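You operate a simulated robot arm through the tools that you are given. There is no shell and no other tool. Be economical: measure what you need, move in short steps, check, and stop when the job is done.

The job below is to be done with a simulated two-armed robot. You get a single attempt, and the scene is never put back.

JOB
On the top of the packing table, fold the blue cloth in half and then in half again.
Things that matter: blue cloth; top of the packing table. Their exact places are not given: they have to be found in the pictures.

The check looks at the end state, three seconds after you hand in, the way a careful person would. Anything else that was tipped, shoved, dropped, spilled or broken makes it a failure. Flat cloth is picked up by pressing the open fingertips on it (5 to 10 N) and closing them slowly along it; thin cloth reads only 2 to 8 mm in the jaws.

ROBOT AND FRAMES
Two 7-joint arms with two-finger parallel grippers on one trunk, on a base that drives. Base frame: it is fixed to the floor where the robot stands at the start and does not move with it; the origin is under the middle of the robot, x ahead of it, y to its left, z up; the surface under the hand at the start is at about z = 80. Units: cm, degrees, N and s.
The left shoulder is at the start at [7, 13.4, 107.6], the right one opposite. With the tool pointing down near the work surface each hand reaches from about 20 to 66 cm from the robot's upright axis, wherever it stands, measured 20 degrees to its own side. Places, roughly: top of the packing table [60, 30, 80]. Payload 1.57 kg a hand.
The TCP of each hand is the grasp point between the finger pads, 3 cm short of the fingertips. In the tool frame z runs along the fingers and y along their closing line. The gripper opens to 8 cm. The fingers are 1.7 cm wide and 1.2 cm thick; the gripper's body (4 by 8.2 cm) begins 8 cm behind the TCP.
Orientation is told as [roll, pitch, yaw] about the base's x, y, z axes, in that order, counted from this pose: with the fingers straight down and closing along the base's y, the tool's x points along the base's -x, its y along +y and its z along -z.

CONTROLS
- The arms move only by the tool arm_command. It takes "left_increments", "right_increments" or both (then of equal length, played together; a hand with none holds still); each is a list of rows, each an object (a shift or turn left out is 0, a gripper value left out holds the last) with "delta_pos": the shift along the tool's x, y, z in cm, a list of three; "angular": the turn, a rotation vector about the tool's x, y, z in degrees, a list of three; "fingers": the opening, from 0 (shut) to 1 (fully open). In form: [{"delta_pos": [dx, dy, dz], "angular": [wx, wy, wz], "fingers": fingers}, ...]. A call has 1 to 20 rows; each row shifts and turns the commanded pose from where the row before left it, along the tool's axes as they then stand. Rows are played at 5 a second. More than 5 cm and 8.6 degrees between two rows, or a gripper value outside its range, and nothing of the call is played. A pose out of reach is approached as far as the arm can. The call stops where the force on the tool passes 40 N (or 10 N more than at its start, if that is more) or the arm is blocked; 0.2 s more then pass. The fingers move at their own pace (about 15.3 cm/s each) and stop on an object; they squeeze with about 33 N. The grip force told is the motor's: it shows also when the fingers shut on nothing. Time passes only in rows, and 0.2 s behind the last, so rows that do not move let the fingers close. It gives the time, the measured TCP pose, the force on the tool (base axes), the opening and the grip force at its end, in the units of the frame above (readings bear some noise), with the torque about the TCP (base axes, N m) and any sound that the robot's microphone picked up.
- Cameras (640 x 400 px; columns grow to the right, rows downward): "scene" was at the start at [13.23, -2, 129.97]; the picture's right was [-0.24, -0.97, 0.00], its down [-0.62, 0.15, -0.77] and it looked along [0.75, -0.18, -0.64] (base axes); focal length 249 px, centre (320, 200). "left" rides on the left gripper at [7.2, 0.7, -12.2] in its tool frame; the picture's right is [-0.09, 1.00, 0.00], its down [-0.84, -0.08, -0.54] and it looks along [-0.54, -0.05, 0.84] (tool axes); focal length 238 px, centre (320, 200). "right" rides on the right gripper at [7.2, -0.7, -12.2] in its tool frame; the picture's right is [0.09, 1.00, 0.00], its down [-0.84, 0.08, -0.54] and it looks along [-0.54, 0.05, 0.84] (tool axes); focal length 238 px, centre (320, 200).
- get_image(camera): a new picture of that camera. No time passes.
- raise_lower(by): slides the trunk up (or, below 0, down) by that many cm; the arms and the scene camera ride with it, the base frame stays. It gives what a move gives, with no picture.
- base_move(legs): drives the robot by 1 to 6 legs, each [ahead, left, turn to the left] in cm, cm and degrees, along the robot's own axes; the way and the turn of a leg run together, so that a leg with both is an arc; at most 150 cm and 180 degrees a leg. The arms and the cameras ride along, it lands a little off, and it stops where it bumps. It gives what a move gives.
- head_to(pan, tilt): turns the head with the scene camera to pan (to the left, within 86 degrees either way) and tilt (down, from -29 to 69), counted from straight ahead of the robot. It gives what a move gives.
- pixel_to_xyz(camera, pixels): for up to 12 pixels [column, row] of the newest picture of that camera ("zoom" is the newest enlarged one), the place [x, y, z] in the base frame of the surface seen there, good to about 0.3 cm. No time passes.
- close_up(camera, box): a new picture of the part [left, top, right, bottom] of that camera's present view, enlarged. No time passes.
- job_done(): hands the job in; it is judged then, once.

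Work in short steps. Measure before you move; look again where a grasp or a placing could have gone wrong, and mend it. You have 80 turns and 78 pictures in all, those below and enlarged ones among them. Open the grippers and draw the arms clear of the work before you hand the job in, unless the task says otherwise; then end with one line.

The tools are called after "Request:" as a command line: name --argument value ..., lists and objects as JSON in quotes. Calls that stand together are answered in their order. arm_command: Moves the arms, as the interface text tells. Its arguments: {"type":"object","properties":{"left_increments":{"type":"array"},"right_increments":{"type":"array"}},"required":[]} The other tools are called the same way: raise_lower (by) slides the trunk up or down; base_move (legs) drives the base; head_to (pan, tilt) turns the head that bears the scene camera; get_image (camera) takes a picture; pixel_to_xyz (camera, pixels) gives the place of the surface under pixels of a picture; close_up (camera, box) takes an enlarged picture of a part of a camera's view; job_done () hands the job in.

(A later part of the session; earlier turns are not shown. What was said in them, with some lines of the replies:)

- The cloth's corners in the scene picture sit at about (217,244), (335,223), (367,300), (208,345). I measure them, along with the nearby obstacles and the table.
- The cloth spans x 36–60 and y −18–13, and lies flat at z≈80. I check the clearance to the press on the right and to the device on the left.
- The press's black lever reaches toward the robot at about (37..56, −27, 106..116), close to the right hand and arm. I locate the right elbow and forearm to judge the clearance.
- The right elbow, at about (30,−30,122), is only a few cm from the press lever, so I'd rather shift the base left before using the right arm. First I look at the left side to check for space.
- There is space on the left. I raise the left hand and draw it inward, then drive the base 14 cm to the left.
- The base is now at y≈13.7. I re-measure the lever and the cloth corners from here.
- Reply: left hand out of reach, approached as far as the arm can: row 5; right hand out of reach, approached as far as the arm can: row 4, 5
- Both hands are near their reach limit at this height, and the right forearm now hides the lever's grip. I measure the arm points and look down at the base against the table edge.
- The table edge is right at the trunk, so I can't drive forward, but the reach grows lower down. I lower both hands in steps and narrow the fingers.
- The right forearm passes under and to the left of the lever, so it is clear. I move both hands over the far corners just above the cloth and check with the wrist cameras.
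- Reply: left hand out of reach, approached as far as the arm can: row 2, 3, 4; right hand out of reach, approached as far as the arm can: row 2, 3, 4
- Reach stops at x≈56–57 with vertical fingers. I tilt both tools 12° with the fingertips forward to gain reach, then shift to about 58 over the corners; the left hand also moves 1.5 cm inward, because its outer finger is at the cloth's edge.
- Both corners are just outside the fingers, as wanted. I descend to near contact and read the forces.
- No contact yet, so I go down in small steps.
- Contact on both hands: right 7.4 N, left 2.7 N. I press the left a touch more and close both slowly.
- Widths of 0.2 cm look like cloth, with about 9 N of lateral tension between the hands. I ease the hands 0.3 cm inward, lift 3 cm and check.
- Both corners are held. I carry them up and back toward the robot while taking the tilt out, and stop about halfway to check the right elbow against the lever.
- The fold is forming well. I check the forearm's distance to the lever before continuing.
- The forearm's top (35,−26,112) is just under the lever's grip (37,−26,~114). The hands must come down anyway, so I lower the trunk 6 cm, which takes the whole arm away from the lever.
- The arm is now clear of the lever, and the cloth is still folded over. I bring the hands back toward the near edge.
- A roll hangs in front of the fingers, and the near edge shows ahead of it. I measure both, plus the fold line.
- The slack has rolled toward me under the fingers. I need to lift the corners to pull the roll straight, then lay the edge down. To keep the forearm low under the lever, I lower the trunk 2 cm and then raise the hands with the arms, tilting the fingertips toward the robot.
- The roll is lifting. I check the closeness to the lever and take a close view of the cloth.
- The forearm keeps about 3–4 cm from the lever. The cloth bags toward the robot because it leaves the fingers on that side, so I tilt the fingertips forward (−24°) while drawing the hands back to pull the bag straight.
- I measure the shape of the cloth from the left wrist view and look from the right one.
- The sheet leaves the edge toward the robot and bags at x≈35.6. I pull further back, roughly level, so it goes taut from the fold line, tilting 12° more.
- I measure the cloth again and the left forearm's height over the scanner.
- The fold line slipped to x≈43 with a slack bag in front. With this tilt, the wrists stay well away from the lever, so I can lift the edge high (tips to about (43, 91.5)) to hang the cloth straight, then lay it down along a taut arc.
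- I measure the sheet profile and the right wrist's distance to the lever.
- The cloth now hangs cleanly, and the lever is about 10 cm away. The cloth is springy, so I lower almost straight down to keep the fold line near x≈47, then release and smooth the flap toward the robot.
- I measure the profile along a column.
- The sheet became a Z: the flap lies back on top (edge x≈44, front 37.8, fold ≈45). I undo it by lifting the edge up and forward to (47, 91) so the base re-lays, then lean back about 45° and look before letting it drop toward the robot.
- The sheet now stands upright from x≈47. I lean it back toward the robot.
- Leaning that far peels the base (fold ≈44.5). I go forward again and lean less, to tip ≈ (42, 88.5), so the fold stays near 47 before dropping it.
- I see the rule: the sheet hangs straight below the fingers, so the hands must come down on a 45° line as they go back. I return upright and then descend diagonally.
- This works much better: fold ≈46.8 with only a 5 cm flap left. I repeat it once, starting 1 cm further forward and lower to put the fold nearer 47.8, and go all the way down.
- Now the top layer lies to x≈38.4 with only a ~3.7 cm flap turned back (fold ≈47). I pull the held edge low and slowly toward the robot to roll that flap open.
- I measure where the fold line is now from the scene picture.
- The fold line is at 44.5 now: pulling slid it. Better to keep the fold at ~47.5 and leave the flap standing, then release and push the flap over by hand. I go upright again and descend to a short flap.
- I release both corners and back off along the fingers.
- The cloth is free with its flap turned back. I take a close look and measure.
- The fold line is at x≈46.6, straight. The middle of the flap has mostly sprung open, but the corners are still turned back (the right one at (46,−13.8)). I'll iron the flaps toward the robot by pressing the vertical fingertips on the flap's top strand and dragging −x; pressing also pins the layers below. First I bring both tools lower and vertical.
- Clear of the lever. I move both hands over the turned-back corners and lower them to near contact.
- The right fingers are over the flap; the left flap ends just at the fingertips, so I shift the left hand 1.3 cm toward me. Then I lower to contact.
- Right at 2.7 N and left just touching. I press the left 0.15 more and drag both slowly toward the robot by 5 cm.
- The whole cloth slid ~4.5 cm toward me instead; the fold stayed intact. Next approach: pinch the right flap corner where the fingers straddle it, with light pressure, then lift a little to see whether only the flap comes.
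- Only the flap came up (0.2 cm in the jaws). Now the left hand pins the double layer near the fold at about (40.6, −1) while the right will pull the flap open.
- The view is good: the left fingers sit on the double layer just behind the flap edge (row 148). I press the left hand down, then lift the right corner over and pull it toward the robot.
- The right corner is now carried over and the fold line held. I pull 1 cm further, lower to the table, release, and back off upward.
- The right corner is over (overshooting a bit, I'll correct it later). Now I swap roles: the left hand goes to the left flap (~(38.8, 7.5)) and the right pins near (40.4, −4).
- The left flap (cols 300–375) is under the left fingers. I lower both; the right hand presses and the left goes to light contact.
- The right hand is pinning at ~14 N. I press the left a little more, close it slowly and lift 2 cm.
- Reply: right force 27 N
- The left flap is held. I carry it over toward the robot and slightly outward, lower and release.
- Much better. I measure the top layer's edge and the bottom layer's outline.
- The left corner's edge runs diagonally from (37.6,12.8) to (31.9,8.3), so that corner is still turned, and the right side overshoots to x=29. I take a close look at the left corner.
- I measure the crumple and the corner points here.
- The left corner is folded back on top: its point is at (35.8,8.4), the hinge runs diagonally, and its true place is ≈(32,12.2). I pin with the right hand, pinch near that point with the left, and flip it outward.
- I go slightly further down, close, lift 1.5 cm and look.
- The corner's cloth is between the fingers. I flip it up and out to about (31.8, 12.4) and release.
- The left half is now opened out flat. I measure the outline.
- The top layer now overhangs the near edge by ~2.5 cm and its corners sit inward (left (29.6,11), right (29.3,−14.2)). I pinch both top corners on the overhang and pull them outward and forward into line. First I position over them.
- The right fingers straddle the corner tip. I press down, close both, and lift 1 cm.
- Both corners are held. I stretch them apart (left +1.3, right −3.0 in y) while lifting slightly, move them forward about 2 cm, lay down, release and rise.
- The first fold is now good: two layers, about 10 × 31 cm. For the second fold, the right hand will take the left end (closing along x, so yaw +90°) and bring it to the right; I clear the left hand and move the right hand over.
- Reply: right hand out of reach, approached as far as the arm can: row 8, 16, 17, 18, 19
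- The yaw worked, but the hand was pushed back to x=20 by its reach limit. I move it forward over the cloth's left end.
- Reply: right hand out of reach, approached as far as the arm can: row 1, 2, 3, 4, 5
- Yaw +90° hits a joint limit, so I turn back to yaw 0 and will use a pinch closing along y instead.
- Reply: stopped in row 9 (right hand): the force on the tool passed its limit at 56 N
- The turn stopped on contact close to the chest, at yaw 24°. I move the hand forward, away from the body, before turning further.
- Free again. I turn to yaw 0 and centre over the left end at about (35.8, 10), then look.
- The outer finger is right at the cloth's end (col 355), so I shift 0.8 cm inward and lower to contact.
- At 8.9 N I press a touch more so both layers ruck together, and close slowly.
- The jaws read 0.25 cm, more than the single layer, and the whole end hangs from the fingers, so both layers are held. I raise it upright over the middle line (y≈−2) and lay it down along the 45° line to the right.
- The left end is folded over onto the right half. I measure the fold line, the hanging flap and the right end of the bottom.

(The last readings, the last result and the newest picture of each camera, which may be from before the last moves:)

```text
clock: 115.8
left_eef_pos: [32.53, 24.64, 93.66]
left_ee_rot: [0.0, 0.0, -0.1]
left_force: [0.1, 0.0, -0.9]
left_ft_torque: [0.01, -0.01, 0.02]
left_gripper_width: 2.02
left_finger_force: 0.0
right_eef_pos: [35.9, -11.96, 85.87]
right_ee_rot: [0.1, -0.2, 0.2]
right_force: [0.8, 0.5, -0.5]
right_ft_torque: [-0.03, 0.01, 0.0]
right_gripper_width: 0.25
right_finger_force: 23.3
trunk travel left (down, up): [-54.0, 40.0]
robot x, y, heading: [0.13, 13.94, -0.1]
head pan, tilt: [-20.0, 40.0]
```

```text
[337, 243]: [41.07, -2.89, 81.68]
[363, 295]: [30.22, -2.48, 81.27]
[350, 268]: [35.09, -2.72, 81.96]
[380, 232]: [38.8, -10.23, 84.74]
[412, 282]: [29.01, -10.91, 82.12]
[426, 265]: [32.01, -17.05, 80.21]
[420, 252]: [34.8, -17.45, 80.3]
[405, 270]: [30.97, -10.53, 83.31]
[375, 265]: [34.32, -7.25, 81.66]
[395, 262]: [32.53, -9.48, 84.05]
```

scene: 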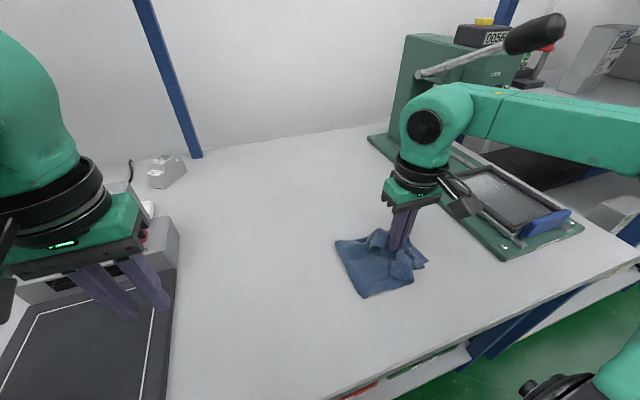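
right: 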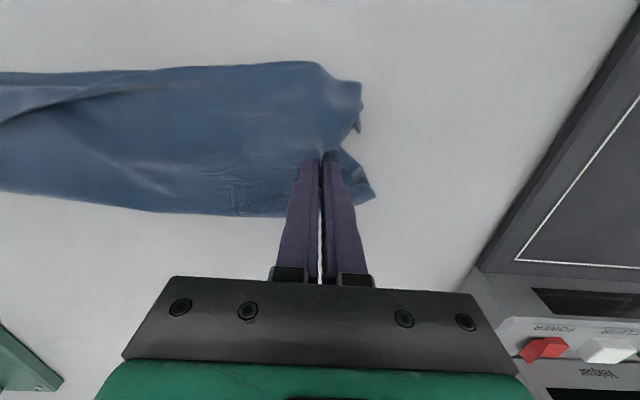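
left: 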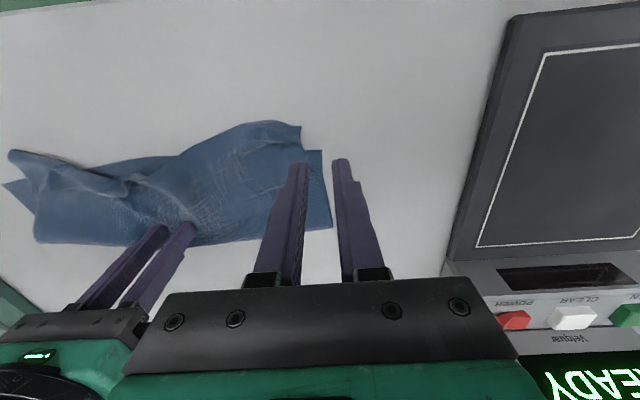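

The fold line is straight at y≈−2.7, right at the middle. I move the right hand 2 cm further, then bring the left hand to pin the stack near the fold at (36, −3.6).

Request:
arm_command --left_increments '[{"delta_pos": [-0.5, -4, 0], "fingers": 0.1}, {"delta_pos": [-0.5, -4, 0]}, {"delta_pos": [-0.5, -4, 0]}, {"delta_pos": [-0.5, -4, 0]}, {"delta_pos": [-0.5, -4, 0]}, {"delta_pos": [-0.5, -4, 0]}, {"delta_pos": [-0.5, -4.1, 1]}, {"delta_pos": [0, 0, 3]}, {"delta_pos": [0, 0, 3]}, {"delta_pos": [0, 0, 2.5]}, {}]' --right_increments '[{"delta_pos": [0, -0.7, 0.2]}, {"delta_pos": [0, -0.7, 0]}, {"delta_pos": [0, -0.6, 0]}, {}, {}, {}, {}, {}, {}, {}, {}]'

Request:
arm_command --left_increments '[{"delta_pos": [0, 0, 0.5]}, {"delta_pos": [0, 0, 0.2]}, {}]'

```text
clock: 118.2
left_eef_pos: [35.9, -3.66, 83.99]
left_ee_rot: [0.0, 0.1, -0.1]
left_force: [0.2, -0.4, -0.2]
left_ft_torque: [0.01, 0.0, 0.01]
left_gripper_width: 0.79
left_finger_force: 0.0
right_eef_pos: [36.01, -14.05, 85.82]
right_ee_rot: [0.0, -0.1, 0.0]
right_force: [0.4, 0.1, -0.3]
right_ft_torque: [-0.02, -0.01, 0.01]
right_gripper_width: 0.21
right_finger_force: 23.6
trunk travel left (down, up): [-54.0, 40.0]
robot x, y, heading: [0.23, 13.8, -0.2]
head pan, tilt: [-20.0, 40.0]
```

```text
clock: 119.0
left_eef_pos: [35.76, -3.56, 83.48]
left_ee_rot: [0.1, 0.0, 0.0]
left_force: [-0.7, -0.2, 0.1]
left_ft_torque: [0.0, 0.05, 0.02]
left_gripper_width: 0.81
left_finger_force: 0.1
right_eef_pos: [35.94, -14.1, 85.72]
right_ee_rot: [0.1, -0.2, 0.2]
right_force: [-0.3, 0.1, -0.2]
right_ft_torque: [0.01, 0.02, 0.0]
right_gripper_width: 0.19
right_finger_force: 23.1
trunk travel left (down, up): [-54.0, 40.0]
robot x, y, heading: [-0.07, 13.66, 0.2]
head pan, tilt: [-20.0, 40.0]
```

I press the left hand to pin, then draw the right hand over to y≈−17 and lower it.

Request:
arm_command --left_increments '[{"delta_pos": [0, 0, 0.25]}, {"delta_pos": [0, 0, 0.1]}, {}, {}, {}, {}, {}, {}, {}]' --right_increments '[{}, {}, {"delta_pos": [0, -0.6, -0.5]}, {"delta_pos": [0, -0.7, 0]}, {"delta_pos": [0, -0.7, 0.3]}, {"delta_pos": [0, -0.7, 0.6]}, {"delta_pos": [0, -0.4, 0.8]}, {"delta_pos": [0, 0, 0.5]}, {}]'

Request:
get_image --camera "scene"

Request:
pixel_to_xyz --camera "scene" --pixels '[[337, 243], [363, 295], [426, 265], [412, 282], [430, 255], [400, 240], [415, 230]]'

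```text
clock: 121.0
left_eef_pos: [35.82, -3.42, 83.23]
left_ee_rot: [-0.3, 0.0, -0.2]
left_force: [-0.4, -12.7, 19.1]
left_ft_torque: [-0.71, 0.03, -0.04]
left_gripper_width: 1.94
left_finger_force: 6.6
right_eef_pos: [35.81, -16.95, 84.04]
right_ee_rot: [0.0, -0.3, 0.1]
right_force: [1.3, 15.9, -1.5]
right_ft_torque: [0.47, -0.06, -0.02]
right_gripper_width: 0.24
right_finger_force: 24.0
trunk travel left (down, up): [-54.0, 40.0]
robot x, y, heading: [-0.28, 14.11, -0.1]
head pan, tilt: [-20.0, 40.0]
```

```text
2 pictures are left
```

scene: 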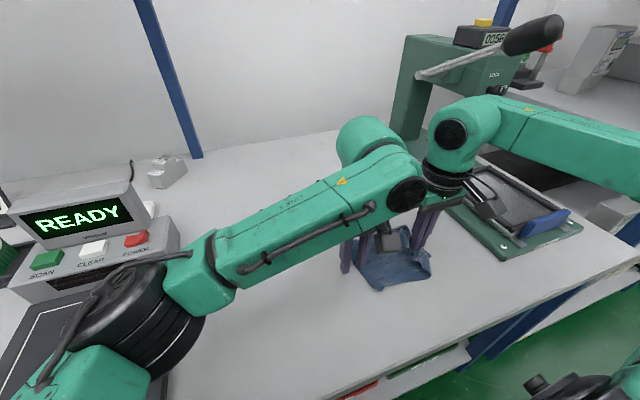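

```text
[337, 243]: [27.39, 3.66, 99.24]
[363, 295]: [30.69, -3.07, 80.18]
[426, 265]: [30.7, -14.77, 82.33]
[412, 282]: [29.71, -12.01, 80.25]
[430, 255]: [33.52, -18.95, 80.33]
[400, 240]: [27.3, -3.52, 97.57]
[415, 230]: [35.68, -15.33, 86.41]
```

The top is taut now (16 N between the hands). I ease the right hand back 0.9 cm, lower and release it, then lift both hands straight up.

Request:
arm_command --right_increments '[{"delta_pos": [0, 0.5, 0]}, {"delta_pos": [0, 0.4, 0.3]}, {}, {"fingers": 0.25}, {}, {"delta_pos": [0, 0, -1]}, {"delta_pos": [0, 0, -2]}, {"delta_pos": [0, 0, -2]}, {}, {}, {}, {}, {}]' --left_increments '[{}, {}, {}, {}, {}, {}, {}, {}, {"delta_pos": [0, 0, -1]}, {"delta_pos": [0, 0, -3]}, {"delta_pos": [0, 2.5, -3]}, {"delta_pos": [0, 4, 0]}, {"delta_pos": [0, 4, 0]}]'

Request:
arm_command --left_increments '[{"delta_pos": [0, 4, 0]}, {"delta_pos": [0, 4, 0]}, {"delta_pos": [0, 4, 0]}, {}]'

Request:
close_up --camera "scene" --box '[300, 200, 460, 320]'

Request:
pixel_to_xyz --camera "zoom" --pixels '[[150, 170], [250, 370], [300, 200], [400, 250], [500, 230], [460, 300], [350, 150], [520, 260], [440, 170]]'

```text
clock: 123.8
left_eef_pos: [36.12, 7.19, 90.07]
left_ee_rot: [0.0, 0.1, -0.2]
left_force: [0.5, 0.8, -0.6]
left_ft_torque: [-0.03, -0.01, 0.02]
left_gripper_width: 0.79
left_finger_force: 0.1
right_eef_pos: [36.01, -16.22, 88.8]
right_ee_rot: [0.0, -0.1, 0.1]
right_force: [0.1, -0.4, 0.4]
right_ft_torque: [-0.02, 0.02, -0.02]
right_gripper_width: 1.99
right_finger_force: 0.1
trunk travel left (down, up): [-54.0, 40.0]
robot x, y, heading: [-0.15, 14.06, -0.2]
head pan, tilt: [-20.0, 40.0]
```

```text
clock: 124.8
left_eef_pos: [36.09, 19.05, 90.11]
left_ee_rot: [0.1, 0.0, -0.2]
left_force: [0.5, 0.3, 0.4]
left_ft_torque: [-0.01, 0.01, -0.04]
left_gripper_width: 0.79
left_finger_force: 0.1
right_eef_pos: [36.03, -16.2, 88.84]
right_ee_rot: [0.1, -0.2, 0.1]
right_force: [-0.8, -0.4, 0.5]
right_ft_torque: [0.01, 0.0, 0.05]
right_gripper_width: 2.02
right_finger_force: 0.1
trunk travel left (down, up): [-54.0, 40.0]
robot x, y, heading: [0.08, 14.29, 0.1]
head pan, tilt: [-20.0, 40.0]
```

```text
3.33 times, centred on (380, 260) of scene
```

zoom: 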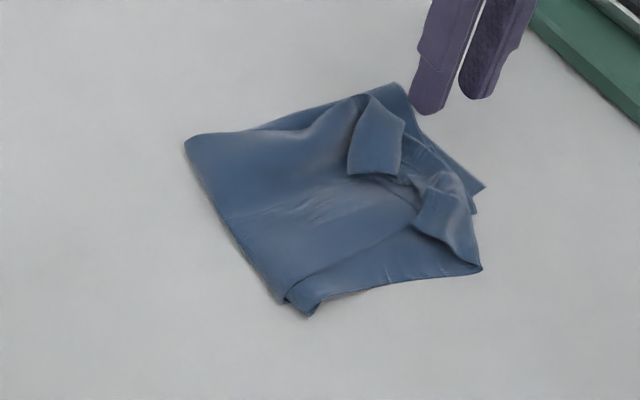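

```text
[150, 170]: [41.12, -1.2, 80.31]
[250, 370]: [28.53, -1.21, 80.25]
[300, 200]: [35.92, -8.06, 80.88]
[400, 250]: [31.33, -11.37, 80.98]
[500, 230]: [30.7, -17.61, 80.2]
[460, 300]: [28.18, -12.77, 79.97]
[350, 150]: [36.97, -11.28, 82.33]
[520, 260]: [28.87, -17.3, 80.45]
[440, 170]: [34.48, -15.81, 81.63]
```

A neat quarter stack results, except two small corner flaps at the right end are turned back on top, at zoom (375,140) and (440,215). I measure them to flip them outward.

Request:
pixel_to_xyz --camera "zoom" --pixels '[[356, 168], [392, 170], [375, 110], [398, 125], [375, 145], [420, 225], [445, 238], [435, 195], [458, 205], [470, 255], [482, 190], [400, 88]]'

```text
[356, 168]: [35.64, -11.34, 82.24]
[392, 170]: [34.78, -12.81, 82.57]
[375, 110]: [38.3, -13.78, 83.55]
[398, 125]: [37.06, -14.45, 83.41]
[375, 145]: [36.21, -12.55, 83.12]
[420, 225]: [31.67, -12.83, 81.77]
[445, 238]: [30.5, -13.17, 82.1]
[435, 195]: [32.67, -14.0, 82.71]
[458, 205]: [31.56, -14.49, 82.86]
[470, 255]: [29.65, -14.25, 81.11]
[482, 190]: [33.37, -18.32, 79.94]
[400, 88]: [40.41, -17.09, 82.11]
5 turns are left
```

The quarter stack measures about 12 × 15 cm with straight fold lines, and only 5 turns remain. Reworking the small turned corners risks spoiling it, so I open the grippers and draw both arms clear.

Request:
arm_command --right_increments '[{"delta_pos": [1, 0, -1.5]}, {"delta_pos": [1.5, 0, -1.5]}, {"delta_pos": [1.5, 0, -1]}, {"delta_pos": [1, 0, 0], "fingers": 0.6}, {}]' --left_increments '[{"delta_pos": [0, 1, -1]}, {"delta_pos": [0, 1, -1]}, {}, {"fingers": 0.6}, {}]'

Request:
get_image --camera "scene"

```text
clock: 126.0
left_eef_pos: [35.88, 21.07, 91.98]
left_ee_rot: [0.0, 0.1, -0.1]
left_force: [0.0, -0.4, -0.3]
left_ft_torque: [0.01, -0.01, 0.0]
left_gripper_width: 4.81
left_finger_force: 0.2
right_eef_pos: [30.94, -16.16, 92.86]
right_ee_rot: [0.1, -0.2, 0.1]
right_force: [-0.2, -0.1, 0.0]
right_ft_torque: [0.03, 0.02, 0.02]
right_gripper_width: 4.82
right_finger_force: 0.0
trunk travel left (down, up): [-54.0, 40.0]
robot x, y, heading: [-0.24, 14.09, 0.1]
head pan, tilt: [-20.0, 40.0]
```

```text
0 pictures are left
4 turns are left
```

scene: 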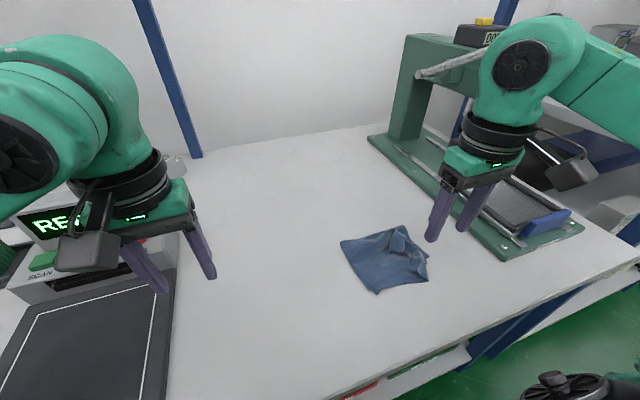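

The cloth lies folded twice on the table, both grippers are open and clear, and nothing else was moved. I hand in.

Request:
job_done

```text
The job is handed in.
```

The blue cloth is folded in half twice on the packing table, about 12 × 15 cm, but two corners at the right end are still turned back on top and the top layers don't line up exactly with the bottom edges.
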